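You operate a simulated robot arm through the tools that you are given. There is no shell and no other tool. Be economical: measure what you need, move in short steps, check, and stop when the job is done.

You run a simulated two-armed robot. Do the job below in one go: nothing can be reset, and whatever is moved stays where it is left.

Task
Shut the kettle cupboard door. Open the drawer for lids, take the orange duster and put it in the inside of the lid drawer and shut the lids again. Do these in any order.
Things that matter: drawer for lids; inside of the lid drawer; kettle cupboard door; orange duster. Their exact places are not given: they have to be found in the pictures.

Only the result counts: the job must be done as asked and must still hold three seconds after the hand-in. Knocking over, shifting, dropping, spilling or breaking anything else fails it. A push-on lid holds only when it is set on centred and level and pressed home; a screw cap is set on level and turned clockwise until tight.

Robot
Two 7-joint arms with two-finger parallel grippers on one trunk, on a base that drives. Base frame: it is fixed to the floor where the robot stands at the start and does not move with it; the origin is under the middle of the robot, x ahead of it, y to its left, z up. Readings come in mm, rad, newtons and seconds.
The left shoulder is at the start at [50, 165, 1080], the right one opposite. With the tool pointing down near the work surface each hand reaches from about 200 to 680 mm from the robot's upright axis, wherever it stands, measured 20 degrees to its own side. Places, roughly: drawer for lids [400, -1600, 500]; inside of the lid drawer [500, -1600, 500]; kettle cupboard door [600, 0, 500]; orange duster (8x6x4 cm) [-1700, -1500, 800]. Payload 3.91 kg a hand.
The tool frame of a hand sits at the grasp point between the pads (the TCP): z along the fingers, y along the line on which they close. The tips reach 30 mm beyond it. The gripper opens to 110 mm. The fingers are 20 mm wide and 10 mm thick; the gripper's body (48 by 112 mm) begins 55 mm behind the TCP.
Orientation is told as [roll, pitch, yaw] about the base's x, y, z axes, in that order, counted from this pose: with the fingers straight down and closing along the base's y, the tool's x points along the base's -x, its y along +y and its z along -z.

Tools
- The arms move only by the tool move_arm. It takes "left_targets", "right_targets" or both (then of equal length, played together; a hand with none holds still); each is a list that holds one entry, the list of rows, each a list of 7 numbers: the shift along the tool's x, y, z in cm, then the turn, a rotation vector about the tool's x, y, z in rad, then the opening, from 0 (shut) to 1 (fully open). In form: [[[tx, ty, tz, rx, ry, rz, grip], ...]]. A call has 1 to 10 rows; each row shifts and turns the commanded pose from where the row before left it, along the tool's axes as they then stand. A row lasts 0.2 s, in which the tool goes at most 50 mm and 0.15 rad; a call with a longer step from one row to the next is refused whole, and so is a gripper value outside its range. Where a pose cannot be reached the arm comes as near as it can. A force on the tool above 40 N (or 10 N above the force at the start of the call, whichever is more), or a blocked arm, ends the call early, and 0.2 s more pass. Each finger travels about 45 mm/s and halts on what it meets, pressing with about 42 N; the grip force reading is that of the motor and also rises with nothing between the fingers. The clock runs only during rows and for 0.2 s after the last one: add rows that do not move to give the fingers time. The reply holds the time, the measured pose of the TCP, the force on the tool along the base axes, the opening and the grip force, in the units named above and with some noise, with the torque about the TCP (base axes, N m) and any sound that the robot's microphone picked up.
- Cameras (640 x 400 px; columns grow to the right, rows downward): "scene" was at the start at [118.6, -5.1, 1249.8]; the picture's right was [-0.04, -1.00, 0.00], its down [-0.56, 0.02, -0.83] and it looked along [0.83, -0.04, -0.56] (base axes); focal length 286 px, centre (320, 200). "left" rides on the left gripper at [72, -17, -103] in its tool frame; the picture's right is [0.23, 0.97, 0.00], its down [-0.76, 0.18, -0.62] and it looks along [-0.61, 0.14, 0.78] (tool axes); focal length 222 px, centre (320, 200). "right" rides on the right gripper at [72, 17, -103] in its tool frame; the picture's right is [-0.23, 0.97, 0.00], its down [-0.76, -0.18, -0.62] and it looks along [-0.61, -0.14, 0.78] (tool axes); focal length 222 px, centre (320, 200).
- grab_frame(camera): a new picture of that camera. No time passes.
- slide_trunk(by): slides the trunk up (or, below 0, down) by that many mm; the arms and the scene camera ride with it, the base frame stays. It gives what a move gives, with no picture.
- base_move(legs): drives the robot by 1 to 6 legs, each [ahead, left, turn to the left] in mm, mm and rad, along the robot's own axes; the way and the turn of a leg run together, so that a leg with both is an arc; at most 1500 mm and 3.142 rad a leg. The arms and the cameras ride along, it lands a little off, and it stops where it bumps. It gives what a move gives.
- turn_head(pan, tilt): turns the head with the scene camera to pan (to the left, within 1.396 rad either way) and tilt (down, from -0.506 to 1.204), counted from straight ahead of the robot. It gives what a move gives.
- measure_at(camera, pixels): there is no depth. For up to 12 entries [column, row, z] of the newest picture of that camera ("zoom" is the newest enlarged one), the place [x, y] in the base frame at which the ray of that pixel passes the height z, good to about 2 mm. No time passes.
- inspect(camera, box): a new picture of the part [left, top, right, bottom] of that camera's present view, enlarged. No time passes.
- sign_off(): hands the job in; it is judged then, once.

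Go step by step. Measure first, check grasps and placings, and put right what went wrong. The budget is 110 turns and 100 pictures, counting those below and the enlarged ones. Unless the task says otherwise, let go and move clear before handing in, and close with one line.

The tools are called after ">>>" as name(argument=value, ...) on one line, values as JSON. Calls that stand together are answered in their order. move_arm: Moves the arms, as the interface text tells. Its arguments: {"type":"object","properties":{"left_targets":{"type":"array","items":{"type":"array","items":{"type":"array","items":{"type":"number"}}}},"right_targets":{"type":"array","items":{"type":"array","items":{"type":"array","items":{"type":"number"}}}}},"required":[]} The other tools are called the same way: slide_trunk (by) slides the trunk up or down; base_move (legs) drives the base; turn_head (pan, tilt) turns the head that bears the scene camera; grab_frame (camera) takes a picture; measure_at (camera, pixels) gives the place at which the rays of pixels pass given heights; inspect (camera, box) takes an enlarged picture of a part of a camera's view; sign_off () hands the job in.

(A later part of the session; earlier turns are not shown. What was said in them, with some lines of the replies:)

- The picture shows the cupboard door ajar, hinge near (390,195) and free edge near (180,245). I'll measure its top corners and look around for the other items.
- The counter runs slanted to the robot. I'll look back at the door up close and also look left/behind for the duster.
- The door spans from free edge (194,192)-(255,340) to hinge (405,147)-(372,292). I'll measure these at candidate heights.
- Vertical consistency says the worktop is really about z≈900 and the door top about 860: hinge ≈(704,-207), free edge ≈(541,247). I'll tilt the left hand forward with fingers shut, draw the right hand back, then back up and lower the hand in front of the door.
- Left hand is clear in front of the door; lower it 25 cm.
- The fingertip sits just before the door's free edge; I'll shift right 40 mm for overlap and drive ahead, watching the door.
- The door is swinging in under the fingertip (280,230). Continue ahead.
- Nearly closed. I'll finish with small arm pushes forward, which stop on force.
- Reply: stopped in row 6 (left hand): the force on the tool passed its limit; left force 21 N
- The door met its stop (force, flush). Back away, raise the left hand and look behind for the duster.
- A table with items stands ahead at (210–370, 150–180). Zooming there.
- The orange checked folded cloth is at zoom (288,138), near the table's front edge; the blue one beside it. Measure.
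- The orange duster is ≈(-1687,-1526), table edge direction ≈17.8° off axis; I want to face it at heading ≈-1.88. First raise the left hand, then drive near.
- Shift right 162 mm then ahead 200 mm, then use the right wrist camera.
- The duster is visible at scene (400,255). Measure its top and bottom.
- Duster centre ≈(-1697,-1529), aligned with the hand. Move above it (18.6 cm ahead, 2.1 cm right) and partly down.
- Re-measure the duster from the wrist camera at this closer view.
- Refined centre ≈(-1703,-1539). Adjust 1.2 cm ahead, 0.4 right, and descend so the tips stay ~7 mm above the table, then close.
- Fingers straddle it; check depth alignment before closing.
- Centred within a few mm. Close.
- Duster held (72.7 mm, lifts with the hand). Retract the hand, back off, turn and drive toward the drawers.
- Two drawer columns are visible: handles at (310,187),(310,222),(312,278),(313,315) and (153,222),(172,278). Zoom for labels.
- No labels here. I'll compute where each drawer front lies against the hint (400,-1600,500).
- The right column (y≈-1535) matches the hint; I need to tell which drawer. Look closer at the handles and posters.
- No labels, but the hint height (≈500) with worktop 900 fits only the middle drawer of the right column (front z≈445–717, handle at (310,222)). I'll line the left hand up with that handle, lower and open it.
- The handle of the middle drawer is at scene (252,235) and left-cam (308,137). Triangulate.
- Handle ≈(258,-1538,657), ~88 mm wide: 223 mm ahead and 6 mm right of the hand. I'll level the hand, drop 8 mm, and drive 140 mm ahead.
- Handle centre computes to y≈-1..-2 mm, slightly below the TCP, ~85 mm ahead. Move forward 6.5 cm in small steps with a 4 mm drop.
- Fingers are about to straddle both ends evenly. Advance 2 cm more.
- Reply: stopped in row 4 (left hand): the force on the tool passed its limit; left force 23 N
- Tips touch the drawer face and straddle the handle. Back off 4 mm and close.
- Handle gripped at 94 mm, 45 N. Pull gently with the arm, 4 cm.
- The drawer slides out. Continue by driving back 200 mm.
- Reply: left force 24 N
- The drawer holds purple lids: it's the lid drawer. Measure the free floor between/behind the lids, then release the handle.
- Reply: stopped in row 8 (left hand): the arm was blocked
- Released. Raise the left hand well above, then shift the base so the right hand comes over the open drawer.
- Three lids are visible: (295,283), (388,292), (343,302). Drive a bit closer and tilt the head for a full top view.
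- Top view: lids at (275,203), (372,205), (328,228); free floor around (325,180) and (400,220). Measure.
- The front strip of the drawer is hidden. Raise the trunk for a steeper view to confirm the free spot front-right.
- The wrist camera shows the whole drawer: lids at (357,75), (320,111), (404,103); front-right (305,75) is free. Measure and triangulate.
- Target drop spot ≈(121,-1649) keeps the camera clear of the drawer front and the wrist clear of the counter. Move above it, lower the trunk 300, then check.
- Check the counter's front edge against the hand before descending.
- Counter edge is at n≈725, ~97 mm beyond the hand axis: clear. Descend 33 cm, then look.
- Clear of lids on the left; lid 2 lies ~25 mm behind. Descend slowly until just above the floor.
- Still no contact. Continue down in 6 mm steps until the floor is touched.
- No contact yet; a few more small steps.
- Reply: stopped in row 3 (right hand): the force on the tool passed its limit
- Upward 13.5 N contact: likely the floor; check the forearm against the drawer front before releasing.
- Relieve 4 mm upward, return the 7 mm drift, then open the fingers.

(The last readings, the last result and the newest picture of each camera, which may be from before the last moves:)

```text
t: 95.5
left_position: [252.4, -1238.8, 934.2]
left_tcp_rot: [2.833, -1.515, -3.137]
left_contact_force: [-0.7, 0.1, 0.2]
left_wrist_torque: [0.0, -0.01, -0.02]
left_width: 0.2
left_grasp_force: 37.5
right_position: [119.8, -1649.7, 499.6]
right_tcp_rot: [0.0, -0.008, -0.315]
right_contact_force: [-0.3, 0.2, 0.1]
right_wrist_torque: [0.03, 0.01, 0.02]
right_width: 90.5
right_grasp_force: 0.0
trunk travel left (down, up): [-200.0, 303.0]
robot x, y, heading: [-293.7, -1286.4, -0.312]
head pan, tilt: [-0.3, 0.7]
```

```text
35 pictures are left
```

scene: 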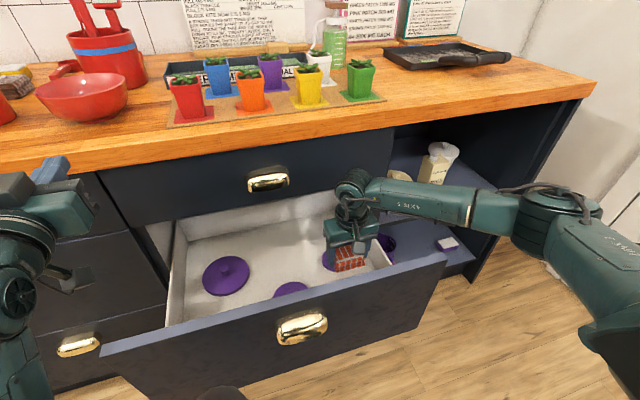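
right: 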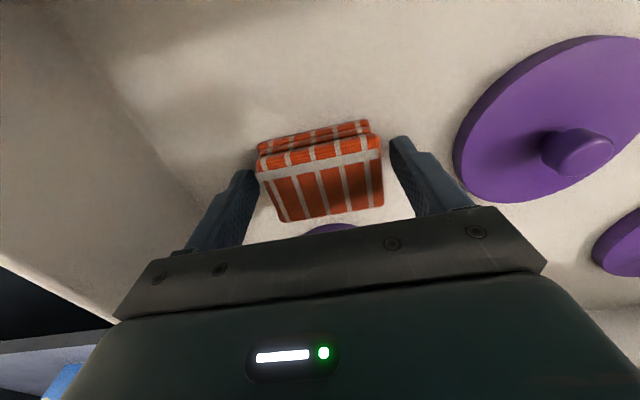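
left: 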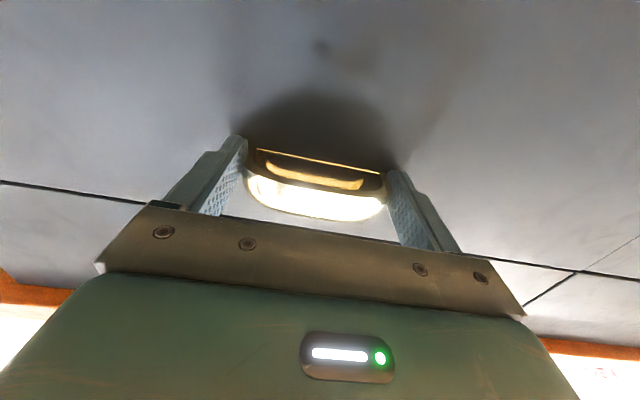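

Duster released on the floor of the drawer. Raise the hand straight up.

>>> move_arm(right_targets=[[[0, 0, -1, 0, 0, 0, 0.82], [0, 0, -2, 0, 0, 0, 0.82], [0, 0, -4, 0, 0, 0, 0.82], [0, 0, -4, 0, 0, 0, 0.82], [0, 0, -4, 0, 0, 0, 0.82], [0, 0, -4, 0, 0, 0, 0.82], [0, 0, -4, 0, 0, 0, 0.82], [0, 0, -4, 0, 0, 0, 0.82], [0, 0, -4, 0, 0, 0, 0.82], [0, 0, -4, 0, 0, 0, 0.82]]])

>>> move_arm(right_targets=[[[0, 0, -4, 0, 0, 0, 0.5], [0, 0, -4, 0, 0, 0, 0], [2, 0, -2, 0, 0, 0, 0], [4, 0, 0, 0, 0, 0, 0], [4, 0, 0, 0, 0, 0, 0], [4, 0, 0, 0, 0, 0, 0], [4, 0, 0, 0, 0, 0, 0]]])

>>> grab_frame(camera="scene")

```text
t: 97.7
left_position: [252.9, -1237.8, 935.4]
left_tcp_rot: [2.855, -1.515, 3.122]
left_contact_force: [-0.1, -0.6, 0.2]
left_wrist_torque: [0.01, 0.0, -0.02]
left_width: 0.0
left_grasp_force: 37.7
right_position: [117.5, -1649.8, 849.6]
right_tcp_rot: [0.001, -0.008, -0.315]
right_contact_force: [-0.6, 0.1, 0.0]
right_wrist_torque: [-0.02, -0.03, -0.05]
right_width: 90.4
right_grasp_force: 0.1
trunk travel left (down, up): [-200.0, 303.0]
robot x, y, heading: [-290.0, -1289.0, -0.317]
head pan, tilt: [-0.3, 0.7]
```

```text
t: 99.3
left_position: [253.1, -1239.6, 935.1]
left_tcp_rot: [2.868, -1.514, 3.111]
left_contact_force: [0.3, 0.1, 0.0]
left_wrist_torque: [-0.01, -0.01, -0.01]
left_width: 0.0
left_grasp_force: 37.6
right_position: [-55.7, -1593.8, 945.6]
right_tcp_rot: [0.002, -0.007, -0.318]
right_contact_force: [0.0, 0.4, 0.5]
right_wrist_torque: [-0.03, 0.01, -0.01]
right_width: 0.0
right_grasp_force: 37.3
trunk travel left (down, up): [-200.0, 303.0]
robot x, y, heading: [-290.1, -1285.0, -0.317]
head pan, tilt: [-0.3, 0.7]
```

```text
34 pictures are left
```

scene: 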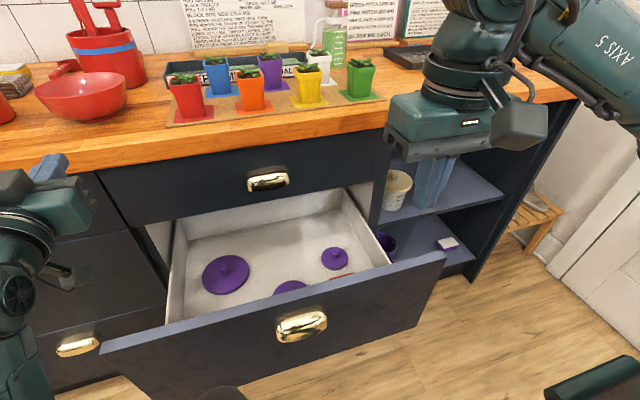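

The duster lies in the drawer behind the front panel (340,275). Back off, shift right, and lower the shut left hand in front of the drawer below its handle.

>>> base_move(legs=[[-280, 0, 0], [0, -283, 0]])

>>> move_arm(left_targets=[[[3.4, 0, 0, 0, 0, 0, 0], [3.4, 0, 0, 0, 0, 0, 0], [3.4, 0, 0, 0, 0, 0, 0], [3.4, 0, 0, 0, 0, 0, 0], [3.4, 0, 0, 0, 0, 0, 0], [3.4, 0, 0, 0, 0, 0, 0], [3.4, 0, 0, 0, 0, 0, 0], [3.4, 0, 0, 0, 0, 0, 0], [3.4, 0, 0, 0, 0, 0, 0], [3.4, 0, 0, 0, 0, 0, 0]]])

>>> turn_head(pan=0.1, tilt=0.65)

>>> grab_frame(camera="scene")

```text
t: 102.8
left_position: [-95.2, -1418.2, 936.8]
left_tcp_rot: [2.884, -1.511, 3.094]
left_contact_force: [-0.1, 0.2, -0.2]
left_wrist_torque: [0.01, 0.01, 0.05]
left_width: 0.0
left_grasp_force: 37.8
right_position: [-402.1, -1773.6, 945.5]
right_tcp_rot: [0.002, -0.008, -0.313]
right_contact_force: [0.5, -0.1, 0.4]
right_wrist_torque: [0.02, 0.01, -0.03]
right_width: 0.2
right_grasp_force: 38.0
trunk travel left (down, up): [-200.0, 303.0]
robot x, y, heading: [-640.6, -1465.4, -0.317]
head pan, tilt: [-0.3, 0.7]
```

```text
t: 103.4
left_position: [-80.5, -1424.0, 957.1]
left_tcp_rot: [-3.117, -1.323, 2.811]
left_contact_force: [0.2, -0.4, 0.0]
left_wrist_torque: [-0.01, 0.01, -0.04]
left_width: 0.0
left_grasp_force: 37.6
right_position: [-403.2, -1772.5, 945.1]
right_tcp_rot: [0.004, -0.007, -0.316]
right_contact_force: [0.1, -0.5, -0.9]
right_wrist_torque: [-0.04, 0.01, 0.0]
right_width: 0.0
right_grasp_force: 37.0
trunk travel left (down, up): [-200.0, 303.0]
robot x, y, heading: [-640.8, -1467.5, -0.319]
head pan, tilt: [-0.3, 0.7]
stopped in row 3 (left hand): the arm was blocked; the commanded pose is now the measured one
```

```text
t: 104.3
left_position: [-80.3, -1423.7, 958.8]
left_tcp_rot: [-3.111, -1.322, 2.806]
left_contact_force: [-0.8, -0.1, 0.5]
left_wrist_torque: [0.04, -0.02, 0.0]
left_width: 0.0
left_grasp_force: 37.7
right_position: [-401.9, -1772.9, 946.4]
right_tcp_rot: [0.002, -0.008, -0.314]
right_contact_force: [0.4, -0.6, -0.2]
right_wrist_torque: [-0.02, -0.02, -0.01]
right_width: 0.3
right_grasp_force: 38.4
trunk travel left (down, up): [-200.0, 303.0]
robot x, y, heading: [-640.8, -1468.1, -0.314]
head pan, tilt: [0.099, 0.649]
```

```text
33 pictures are left
```

scene: 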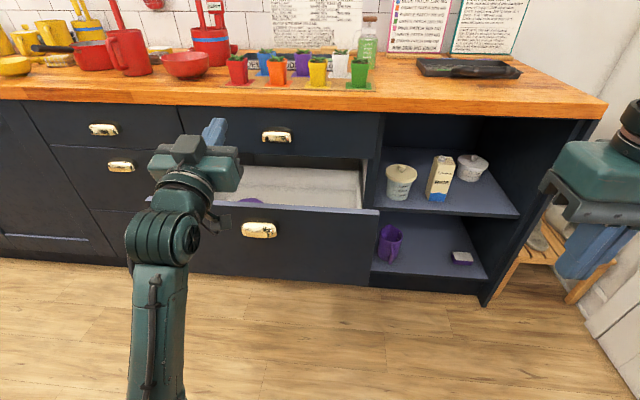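

The left arm hit a joint limit and tilted upward. Rotate it back to the earlier good pitch (-1.26), slightly ahead, then lower.

>>> move_arm(left_targets=[[[0, 0, 1, 0, 0.14, 0, 0], [0, 0, 1, 0, 0.14, 0, 0], [0, 0, 1, 0, 0.14, 0, 0], [0, 0, 0, 0, 0.14, 0, 0], [0, 0, 0, 0, 0, 0, 0]]])

>>> move_arm(left_targets=[[[3.5, 0, 1.1, 0, 0, 0, 0], [3.5, 0, 1.1, 0, 0, 0, 0], [3.5, 0, 1.1, 0, 0, 0, 0], [3.5, 0, 1.1, 0, 0, 0, 0], [3.5, 0, 1.1, 0, 0, 0, 0], [3.5, 0, 1.1, 0, 0, 0, 0], [3.5, 0, 1.1, 0, 0, 0, 0], [3.5, 0, 1.1, 0, 0, 0, 0], [3.5, 0, 1.1, 0, 0, 0, 0], [3.5, 0, 1.1, 0, 0, 0, 0]]])

>>> grab_frame(camera="scene")

```text
t: 105.5
left_position: [-53.4, -1433.0, 961.5]
left_tcp_rot: [-0.024, -1.259, -0.283]
left_contact_force: [0.7, 0.3, -0.1]
left_wrist_torque: [-0.01, 0.04, -0.01]
left_width: 0.0
left_grasp_force: 37.0
right_position: [-402.1, -1774.2, 945.5]
right_tcp_rot: [0.002, -0.007, -0.316]
right_contact_force: [-0.4, -0.3, -0.4]
right_wrist_torque: [0.0, 0.04, 0.01]
right_width: 0.0
right_grasp_force: 37.8
trunk travel left (down, up): [-200.0, 303.0]
robot x, y, heading: [-639.8, -1468.7, -0.316]
head pan, tilt: [0.099, 0.649]
```

```text
t: 107.0
left_position: [-22.6, -1444.3, 827.8]
left_tcp_rot: [-0.1, -1.433, -0.205]
left_contact_force: [0.0, 0.0, 0.3]
left_wrist_torque: [0.0, -0.02, 0.0]
left_width: 0.0
left_grasp_force: 37.9
right_position: [-402.9, -1774.2, 946.4]
right_tcp_rot: [0.002, -0.008, -0.317]
right_contact_force: [1.1, -0.8, -0.7]
right_wrist_torque: [-0.01, 0.0, 0.0]
right_width: 0.0
right_grasp_force: 37.7
trunk travel left (down, up): [-200.0, 303.0]
robot x, y, heading: [-638.5, -1467.9, -0.315]
head pan, tilt: [0.099, 0.649]
stopped in row 7 (left hand): the arm was blocked; the commanded pose is now the measured one
```

```text
32 pictures are left
```

scene: 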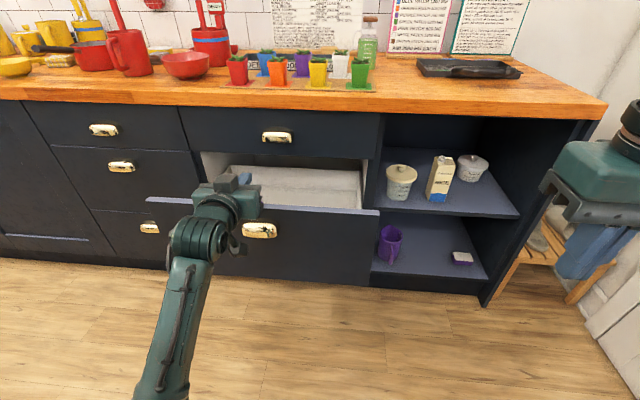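

Blocked by a joint limit again, so use the trunk: lower 200 mm (hand to z≈628) and shift 75 mm left of the handle.

>>> slide_trunk(by=-195)

>>> base_move(legs=[[0, 75, 0]])

>>> grab_frame(camera="scene")

```text
t: 109.3
left_position: [-18.5, -1447.1, 820.6]
left_tcp_rot: [-0.135, -1.43, -0.17]
left_contact_force: [0.2, 0.4, 0.0]
left_wrist_torque: [0.01, 0.03, 0.01]
left_width: 0.1
left_grasp_force: 37.7
right_position: [-403.6, -1773.2, 940.3]
right_tcp_rot: [0.002, -0.009, -0.315]
right_contact_force: [-0.2, 0.8, -0.1]
right_wrist_torque: [-0.03, 0.0, 0.01]
right_width: 0.0
right_grasp_force: 37.8
trunk travel left (down, up): [-184.0, 319.0]
robot x, y, heading: [-641.2, -1461.4, -0.313]
head pan, tilt: [0.099, 0.649]
stopped: the arm was blocked; the commanded pose is now the measured one
```

```text
t: 110.3
left_position: [6.2, -1378.4, 823.7]
left_tcp_rot: [-0.153, -1.435, -0.153]
left_contact_force: [-0.1, -0.1, -0.2]
left_wrist_torque: [-0.02, 0.02, 0.04]
left_width: 0.0
left_grasp_force: 37.8
right_position: [-379.5, -1703.0, 939.3]
right_tcp_rot: [0.001, -0.006, -0.317]
right_contact_force: [-0.3, 0.3, -0.6]
right_wrist_torque: [-0.01, 0.02, 0.01]
right_width: 0.0
right_grasp_force: 37.7
trunk travel left (down, up): [-184.0, 319.0]
robot x, y, heading: [-616.5, -1397.4, -0.317]
head pan, tilt: [0.099, 0.649]
```

```text
31 pictures are left
```

scene: 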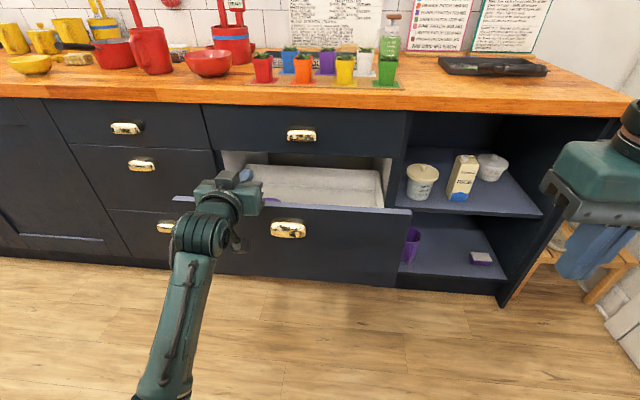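

The elbow seems to meet the base when the trunk is low. Raise the trunk back to its original height, back off 70 mm, then lower the arm.

>>> slide_trunk(by=116)

>>> base_move(legs=[[-80, 0, 0]])

>>> move_arm(left_targets=[[[0, 0, 0, 0, 0.14, 0, 0], [3.3, 0, 1, 0, 0.03, 0, 0], [3.3, 0, 1.05, 0, 0, 0, 0], [3.3, 0, 1.05, 0, 0, 0, 0], [3.3, 0, 1.05, 0, 0, 0, 0], [3.3, 0, 1.05, 0, 0, 0, 0], [3.3, 0, 1.05, 0, 0, 0, 0], [3.3, 0, 1.05, 0, 0, 0, 0], [3.3, 0, 1.05, 0, 0, 0, 0], [3.3, 0, 1.05, 0, 0, 0, 0]]])

>>> grab_frame(camera="scene")

```text
t: 111.8
left_position: [5.4, -1378.3, 930.6]
left_tcp_rot: [-0.152, -1.436, -0.155]
left_contact_force: [0.0, 0.0, -0.6]
left_wrist_torque: [-0.04, -0.02, 0.0]
left_width: 0.1
left_grasp_force: 38.0
right_position: [-380.2, -1702.6, 1045.5]
right_tcp_rot: [0.001, -0.006, -0.316]
right_contact_force: [0.2, 0.4, -0.6]
right_wrist_torque: [0.02, 0.0, -0.01]
right_width: 0.0
right_grasp_force: 37.8
trunk travel left (down, up): [-300.0, 203.0]
robot x, y, heading: [-617.2, -1397.1, -0.312]
head pan, tilt: [0.099, 0.649]
```

```text
t: 112.9
left_position: [-70.4, -1353.8, 929.8]
left_tcp_rot: [-0.154, -1.436, -0.151]
left_contact_force: [0.0, -0.6, 0.2]
left_wrist_torque: [0.03, 0.01, 0.03]
left_width: 0.0
left_grasp_force: 38.0
right_position: [-455.5, -1677.9, 1046.1]
right_tcp_rot: [0.002, -0.008, -0.314]
right_contact_force: [0.5, -0.2, 0.4]
right_wrist_torque: [0.01, -0.03, 0.03]
right_width: 0.0
right_grasp_force: 37.5
trunk travel left (down, up): [-300.0, 203.0]
robot x, y, heading: [-697.0, -1370.1, -0.311]
head pan, tilt: [0.099, 0.649]
```

```text
t: 115.1
left_position: [-71.1, -1356.4, 617.4]
left_tcp_rot: [-0.043, -1.263, -0.266]
left_contact_force: [0.0, -0.6, 0.5]
left_wrist_torque: [0.01, -0.01, 0.02]
left_width: 0.0
left_grasp_force: 37.7
right_position: [-455.2, -1677.9, 1046.5]
right_tcp_rot: [0.002, -0.006, -0.315]
right_contact_force: [0.3, 0.3, 0.4]
right_wrist_torque: [0.02, -0.01, 0.02]
right_width: 0.0
right_grasp_force: 38.2
trunk travel left (down, up): [-300.0, 203.0]
robot x, y, heading: [-693.2, -1375.0, -0.307]
head pan, tilt: [0.099, 0.649]
```

```text
30 pictures are left
```

scene: 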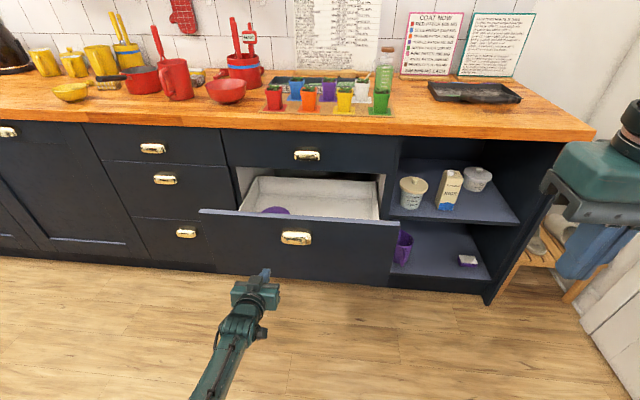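

The fist is at z≈617 left of the handle. Drive ahead in short legs to push the drawer in.

>>> base_move(legs=[[110, 0, 0], [100, 0, 0], [90, 0, 0]])

>>> grab_frame(camera="scene")

```text
t: 117.7
left_position: [213.3, -1447.0, 618.8]
left_tcp_rot: [-0.043, -1.265, -0.262]
left_contact_force: [-0.2, 0.2, 1.2]
left_wrist_torque: [0.03, -0.02, 0.02]
left_width: 0.0
left_grasp_force: 37.5
right_position: [-171.7, -1770.3, 1046.4]
right_tcp_rot: [0.002, -0.008, -0.313]
right_contact_force: [0.1, -0.1, 0.3]
right_wrist_torque: [0.02, 0.03, 0.01]
right_width: 0.2
right_grasp_force: 36.8
trunk travel left (down, up): [-300.0, 203.0]
robot x, y, heading: [-408.2, -1463.7, -0.312]
head pan, tilt: [0.099, 0.649]
```

```text
29 pictures are left
```

scene: 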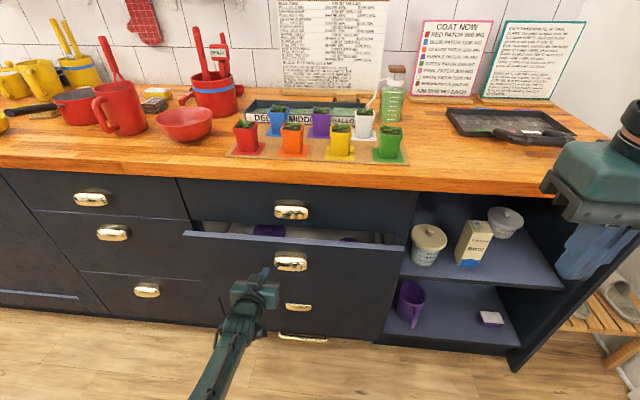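

About 65 mm remain. Finish with arm pushes that halt on force.

>>> move_arm(left_targets=[[[-0.3, 0, 0.95, 0, 0, 0, 0], [-0.3, 0, 0.95, 0, 0, 0, 0], [-0.3, 0, 0.95, 0, 0, 0, 0], [-0.3, 0, 0.95, 0, 0, 0, 0], [-0.3, 0, 0.95, 0, 0, 0, 0], [-0.3, 0, 0.95, 0, 0, 0, 0], [-0.3, 0, 0.95, 0, 0, 0, 0], [-0.3, 0, 0.95, 0, 0, 0, 0], [-0.3, 0, 0.95, 0, 0, 0, 0]]])

>>> grab_frame(camera="scene")

```text
t: 119.3
left_position: [274.9, -1467.2, 615.9]
left_tcp_rot: [-0.043, -1.264, -0.26]
left_contact_force: [-13.5, 3.9, 5.9]
left_wrist_torque: [-0.1, -0.16, -0.04]
left_width: 0.0
left_grasp_force: 37.9
right_position: [-172.5, -1768.9, 1046.0]
right_tcp_rot: [0.001, -0.005, -0.312]
right_contact_force: [0.7, -0.4, 0.4]
right_wrist_torque: [-0.02, 0.02, 0.0]
right_width: 0.0
right_grasp_force: 37.6
trunk travel left (down, up): [-300.0, 203.0]
robot x, y, heading: [-412.0, -1464.5, -0.309]
head pan, tilt: [0.099, 0.649]
stopped in row 8 (left hand): the force on the tool passed its limit (the readings are from after the stop); the commanded pose is now the measured one
```

```text
28 pictures are left
```

scene: 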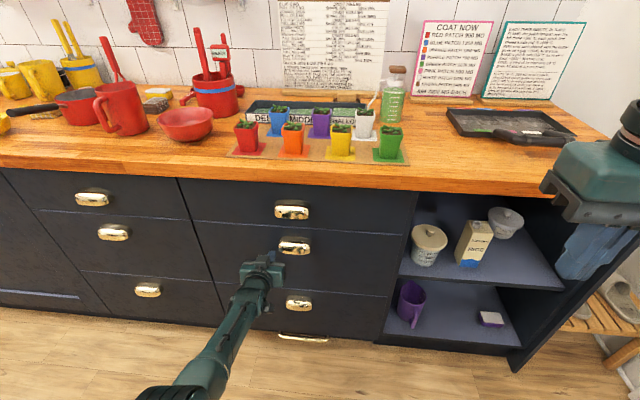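

The drawer is flush (n≈744, matching its closed position). Back away, then check the drawer and the kettle cupboard door.

>>> base_move(legs=[[-400, 0, 0]])

>>> inspect(camera="scene", box=[180, 100, 440, 260])

>>> turn_head(pan=0.95, tilt=0.45)

>>> grab_frame(camera="scene")

```text
t: 121.8
left_position: [-106.5, -1342.5, 616.2]
left_tcp_rot: [-0.044, -1.262, -0.253]
left_contact_force: [-0.3, -0.1, 0.3]
left_wrist_torque: [0.01, 0.01, 0.0]
left_width: 0.0
left_grasp_force: 37.9
right_position: [-552.5, -1645.4, 1046.2]
right_tcp_rot: [0.003, -0.006, -0.306]
right_contact_force: [-0.2, -0.1, -0.8]
right_wrist_torque: [-0.01, 0.01, 0.01]
right_width: 0.0
right_grasp_force: 37.8
trunk travel left (down, up): [-300.0, 203.0]
robot x, y, heading: [-793.5, -1342.6, -0.302]
head pan, tilt: [0.099, 0.649]
```

```text
2.46 times, centred on (310, 180) of scene
```

zoom: 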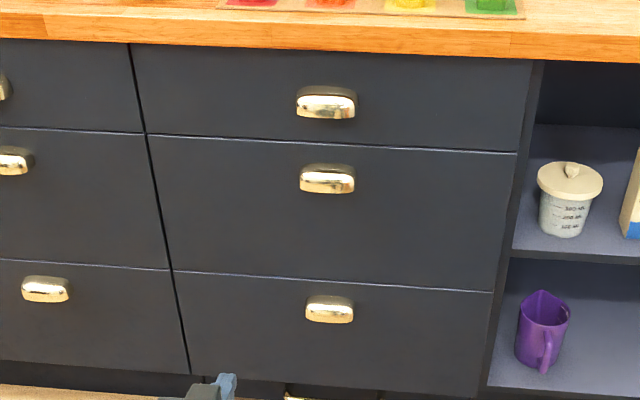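

```text
t: 123.0
left_position: [-105.2, -1342.3, 616.1]
left_tcp_rot: [-0.043, -1.262, -0.254]
left_contact_force: [-0.2, 0.3, -0.7]
left_wrist_torque: [0.0, 0.01, 0.02]
left_width: 0.0
left_grasp_force: 37.6
right_position: [-552.0, -1646.3, 1047.9]
right_tcp_rot: [0.005, -0.009, -0.308]
right_contact_force: [-0.5, -0.5, -0.3]
right_wrist_torque: [-0.04, -0.01, -0.01]
right_width: 0.4
right_grasp_force: 37.6
trunk travel left (down, up): [-300.0, 203.0]
robot x, y, heading: [-790.4, -1345.5, -0.307]
head pan, tilt: [0.949, 0.45]
```

```text
26 pictures are left
```

scene: 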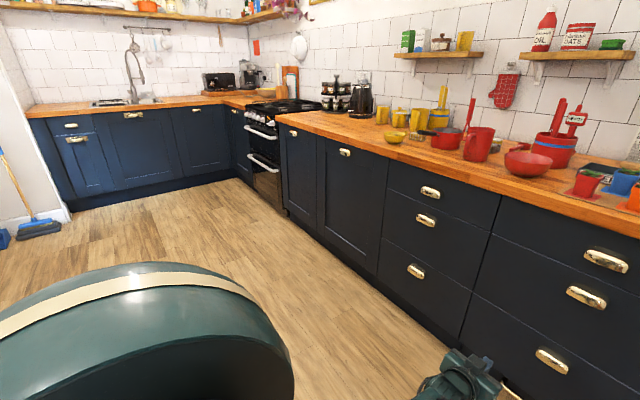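

Both look flush; zoom on the kettle cupboard door.

>>> inspect(camera="scene", box=[250, 90, 410, 260])

```text
2.35 times, centred on (330, 175) of scene
```

zoom: 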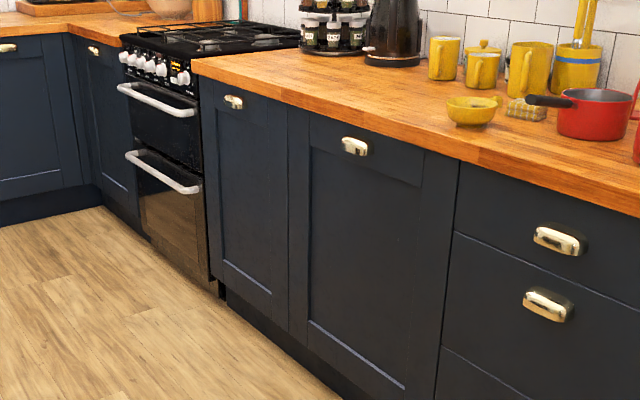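

The kettle cupboard door is flush with its neighbours, the lid drawer is shut with the duster inside, and both hands are clear. Handing in.

>>> sign_off()

```text
The job is handed in.
```

The kettle cupboard door is shut, and the orange duster is in the lid drawer, which is shut again. No drawer was labelled, so I picked the middle one in the right-hand column by its height, and finding the purple lids inside confirmed it.
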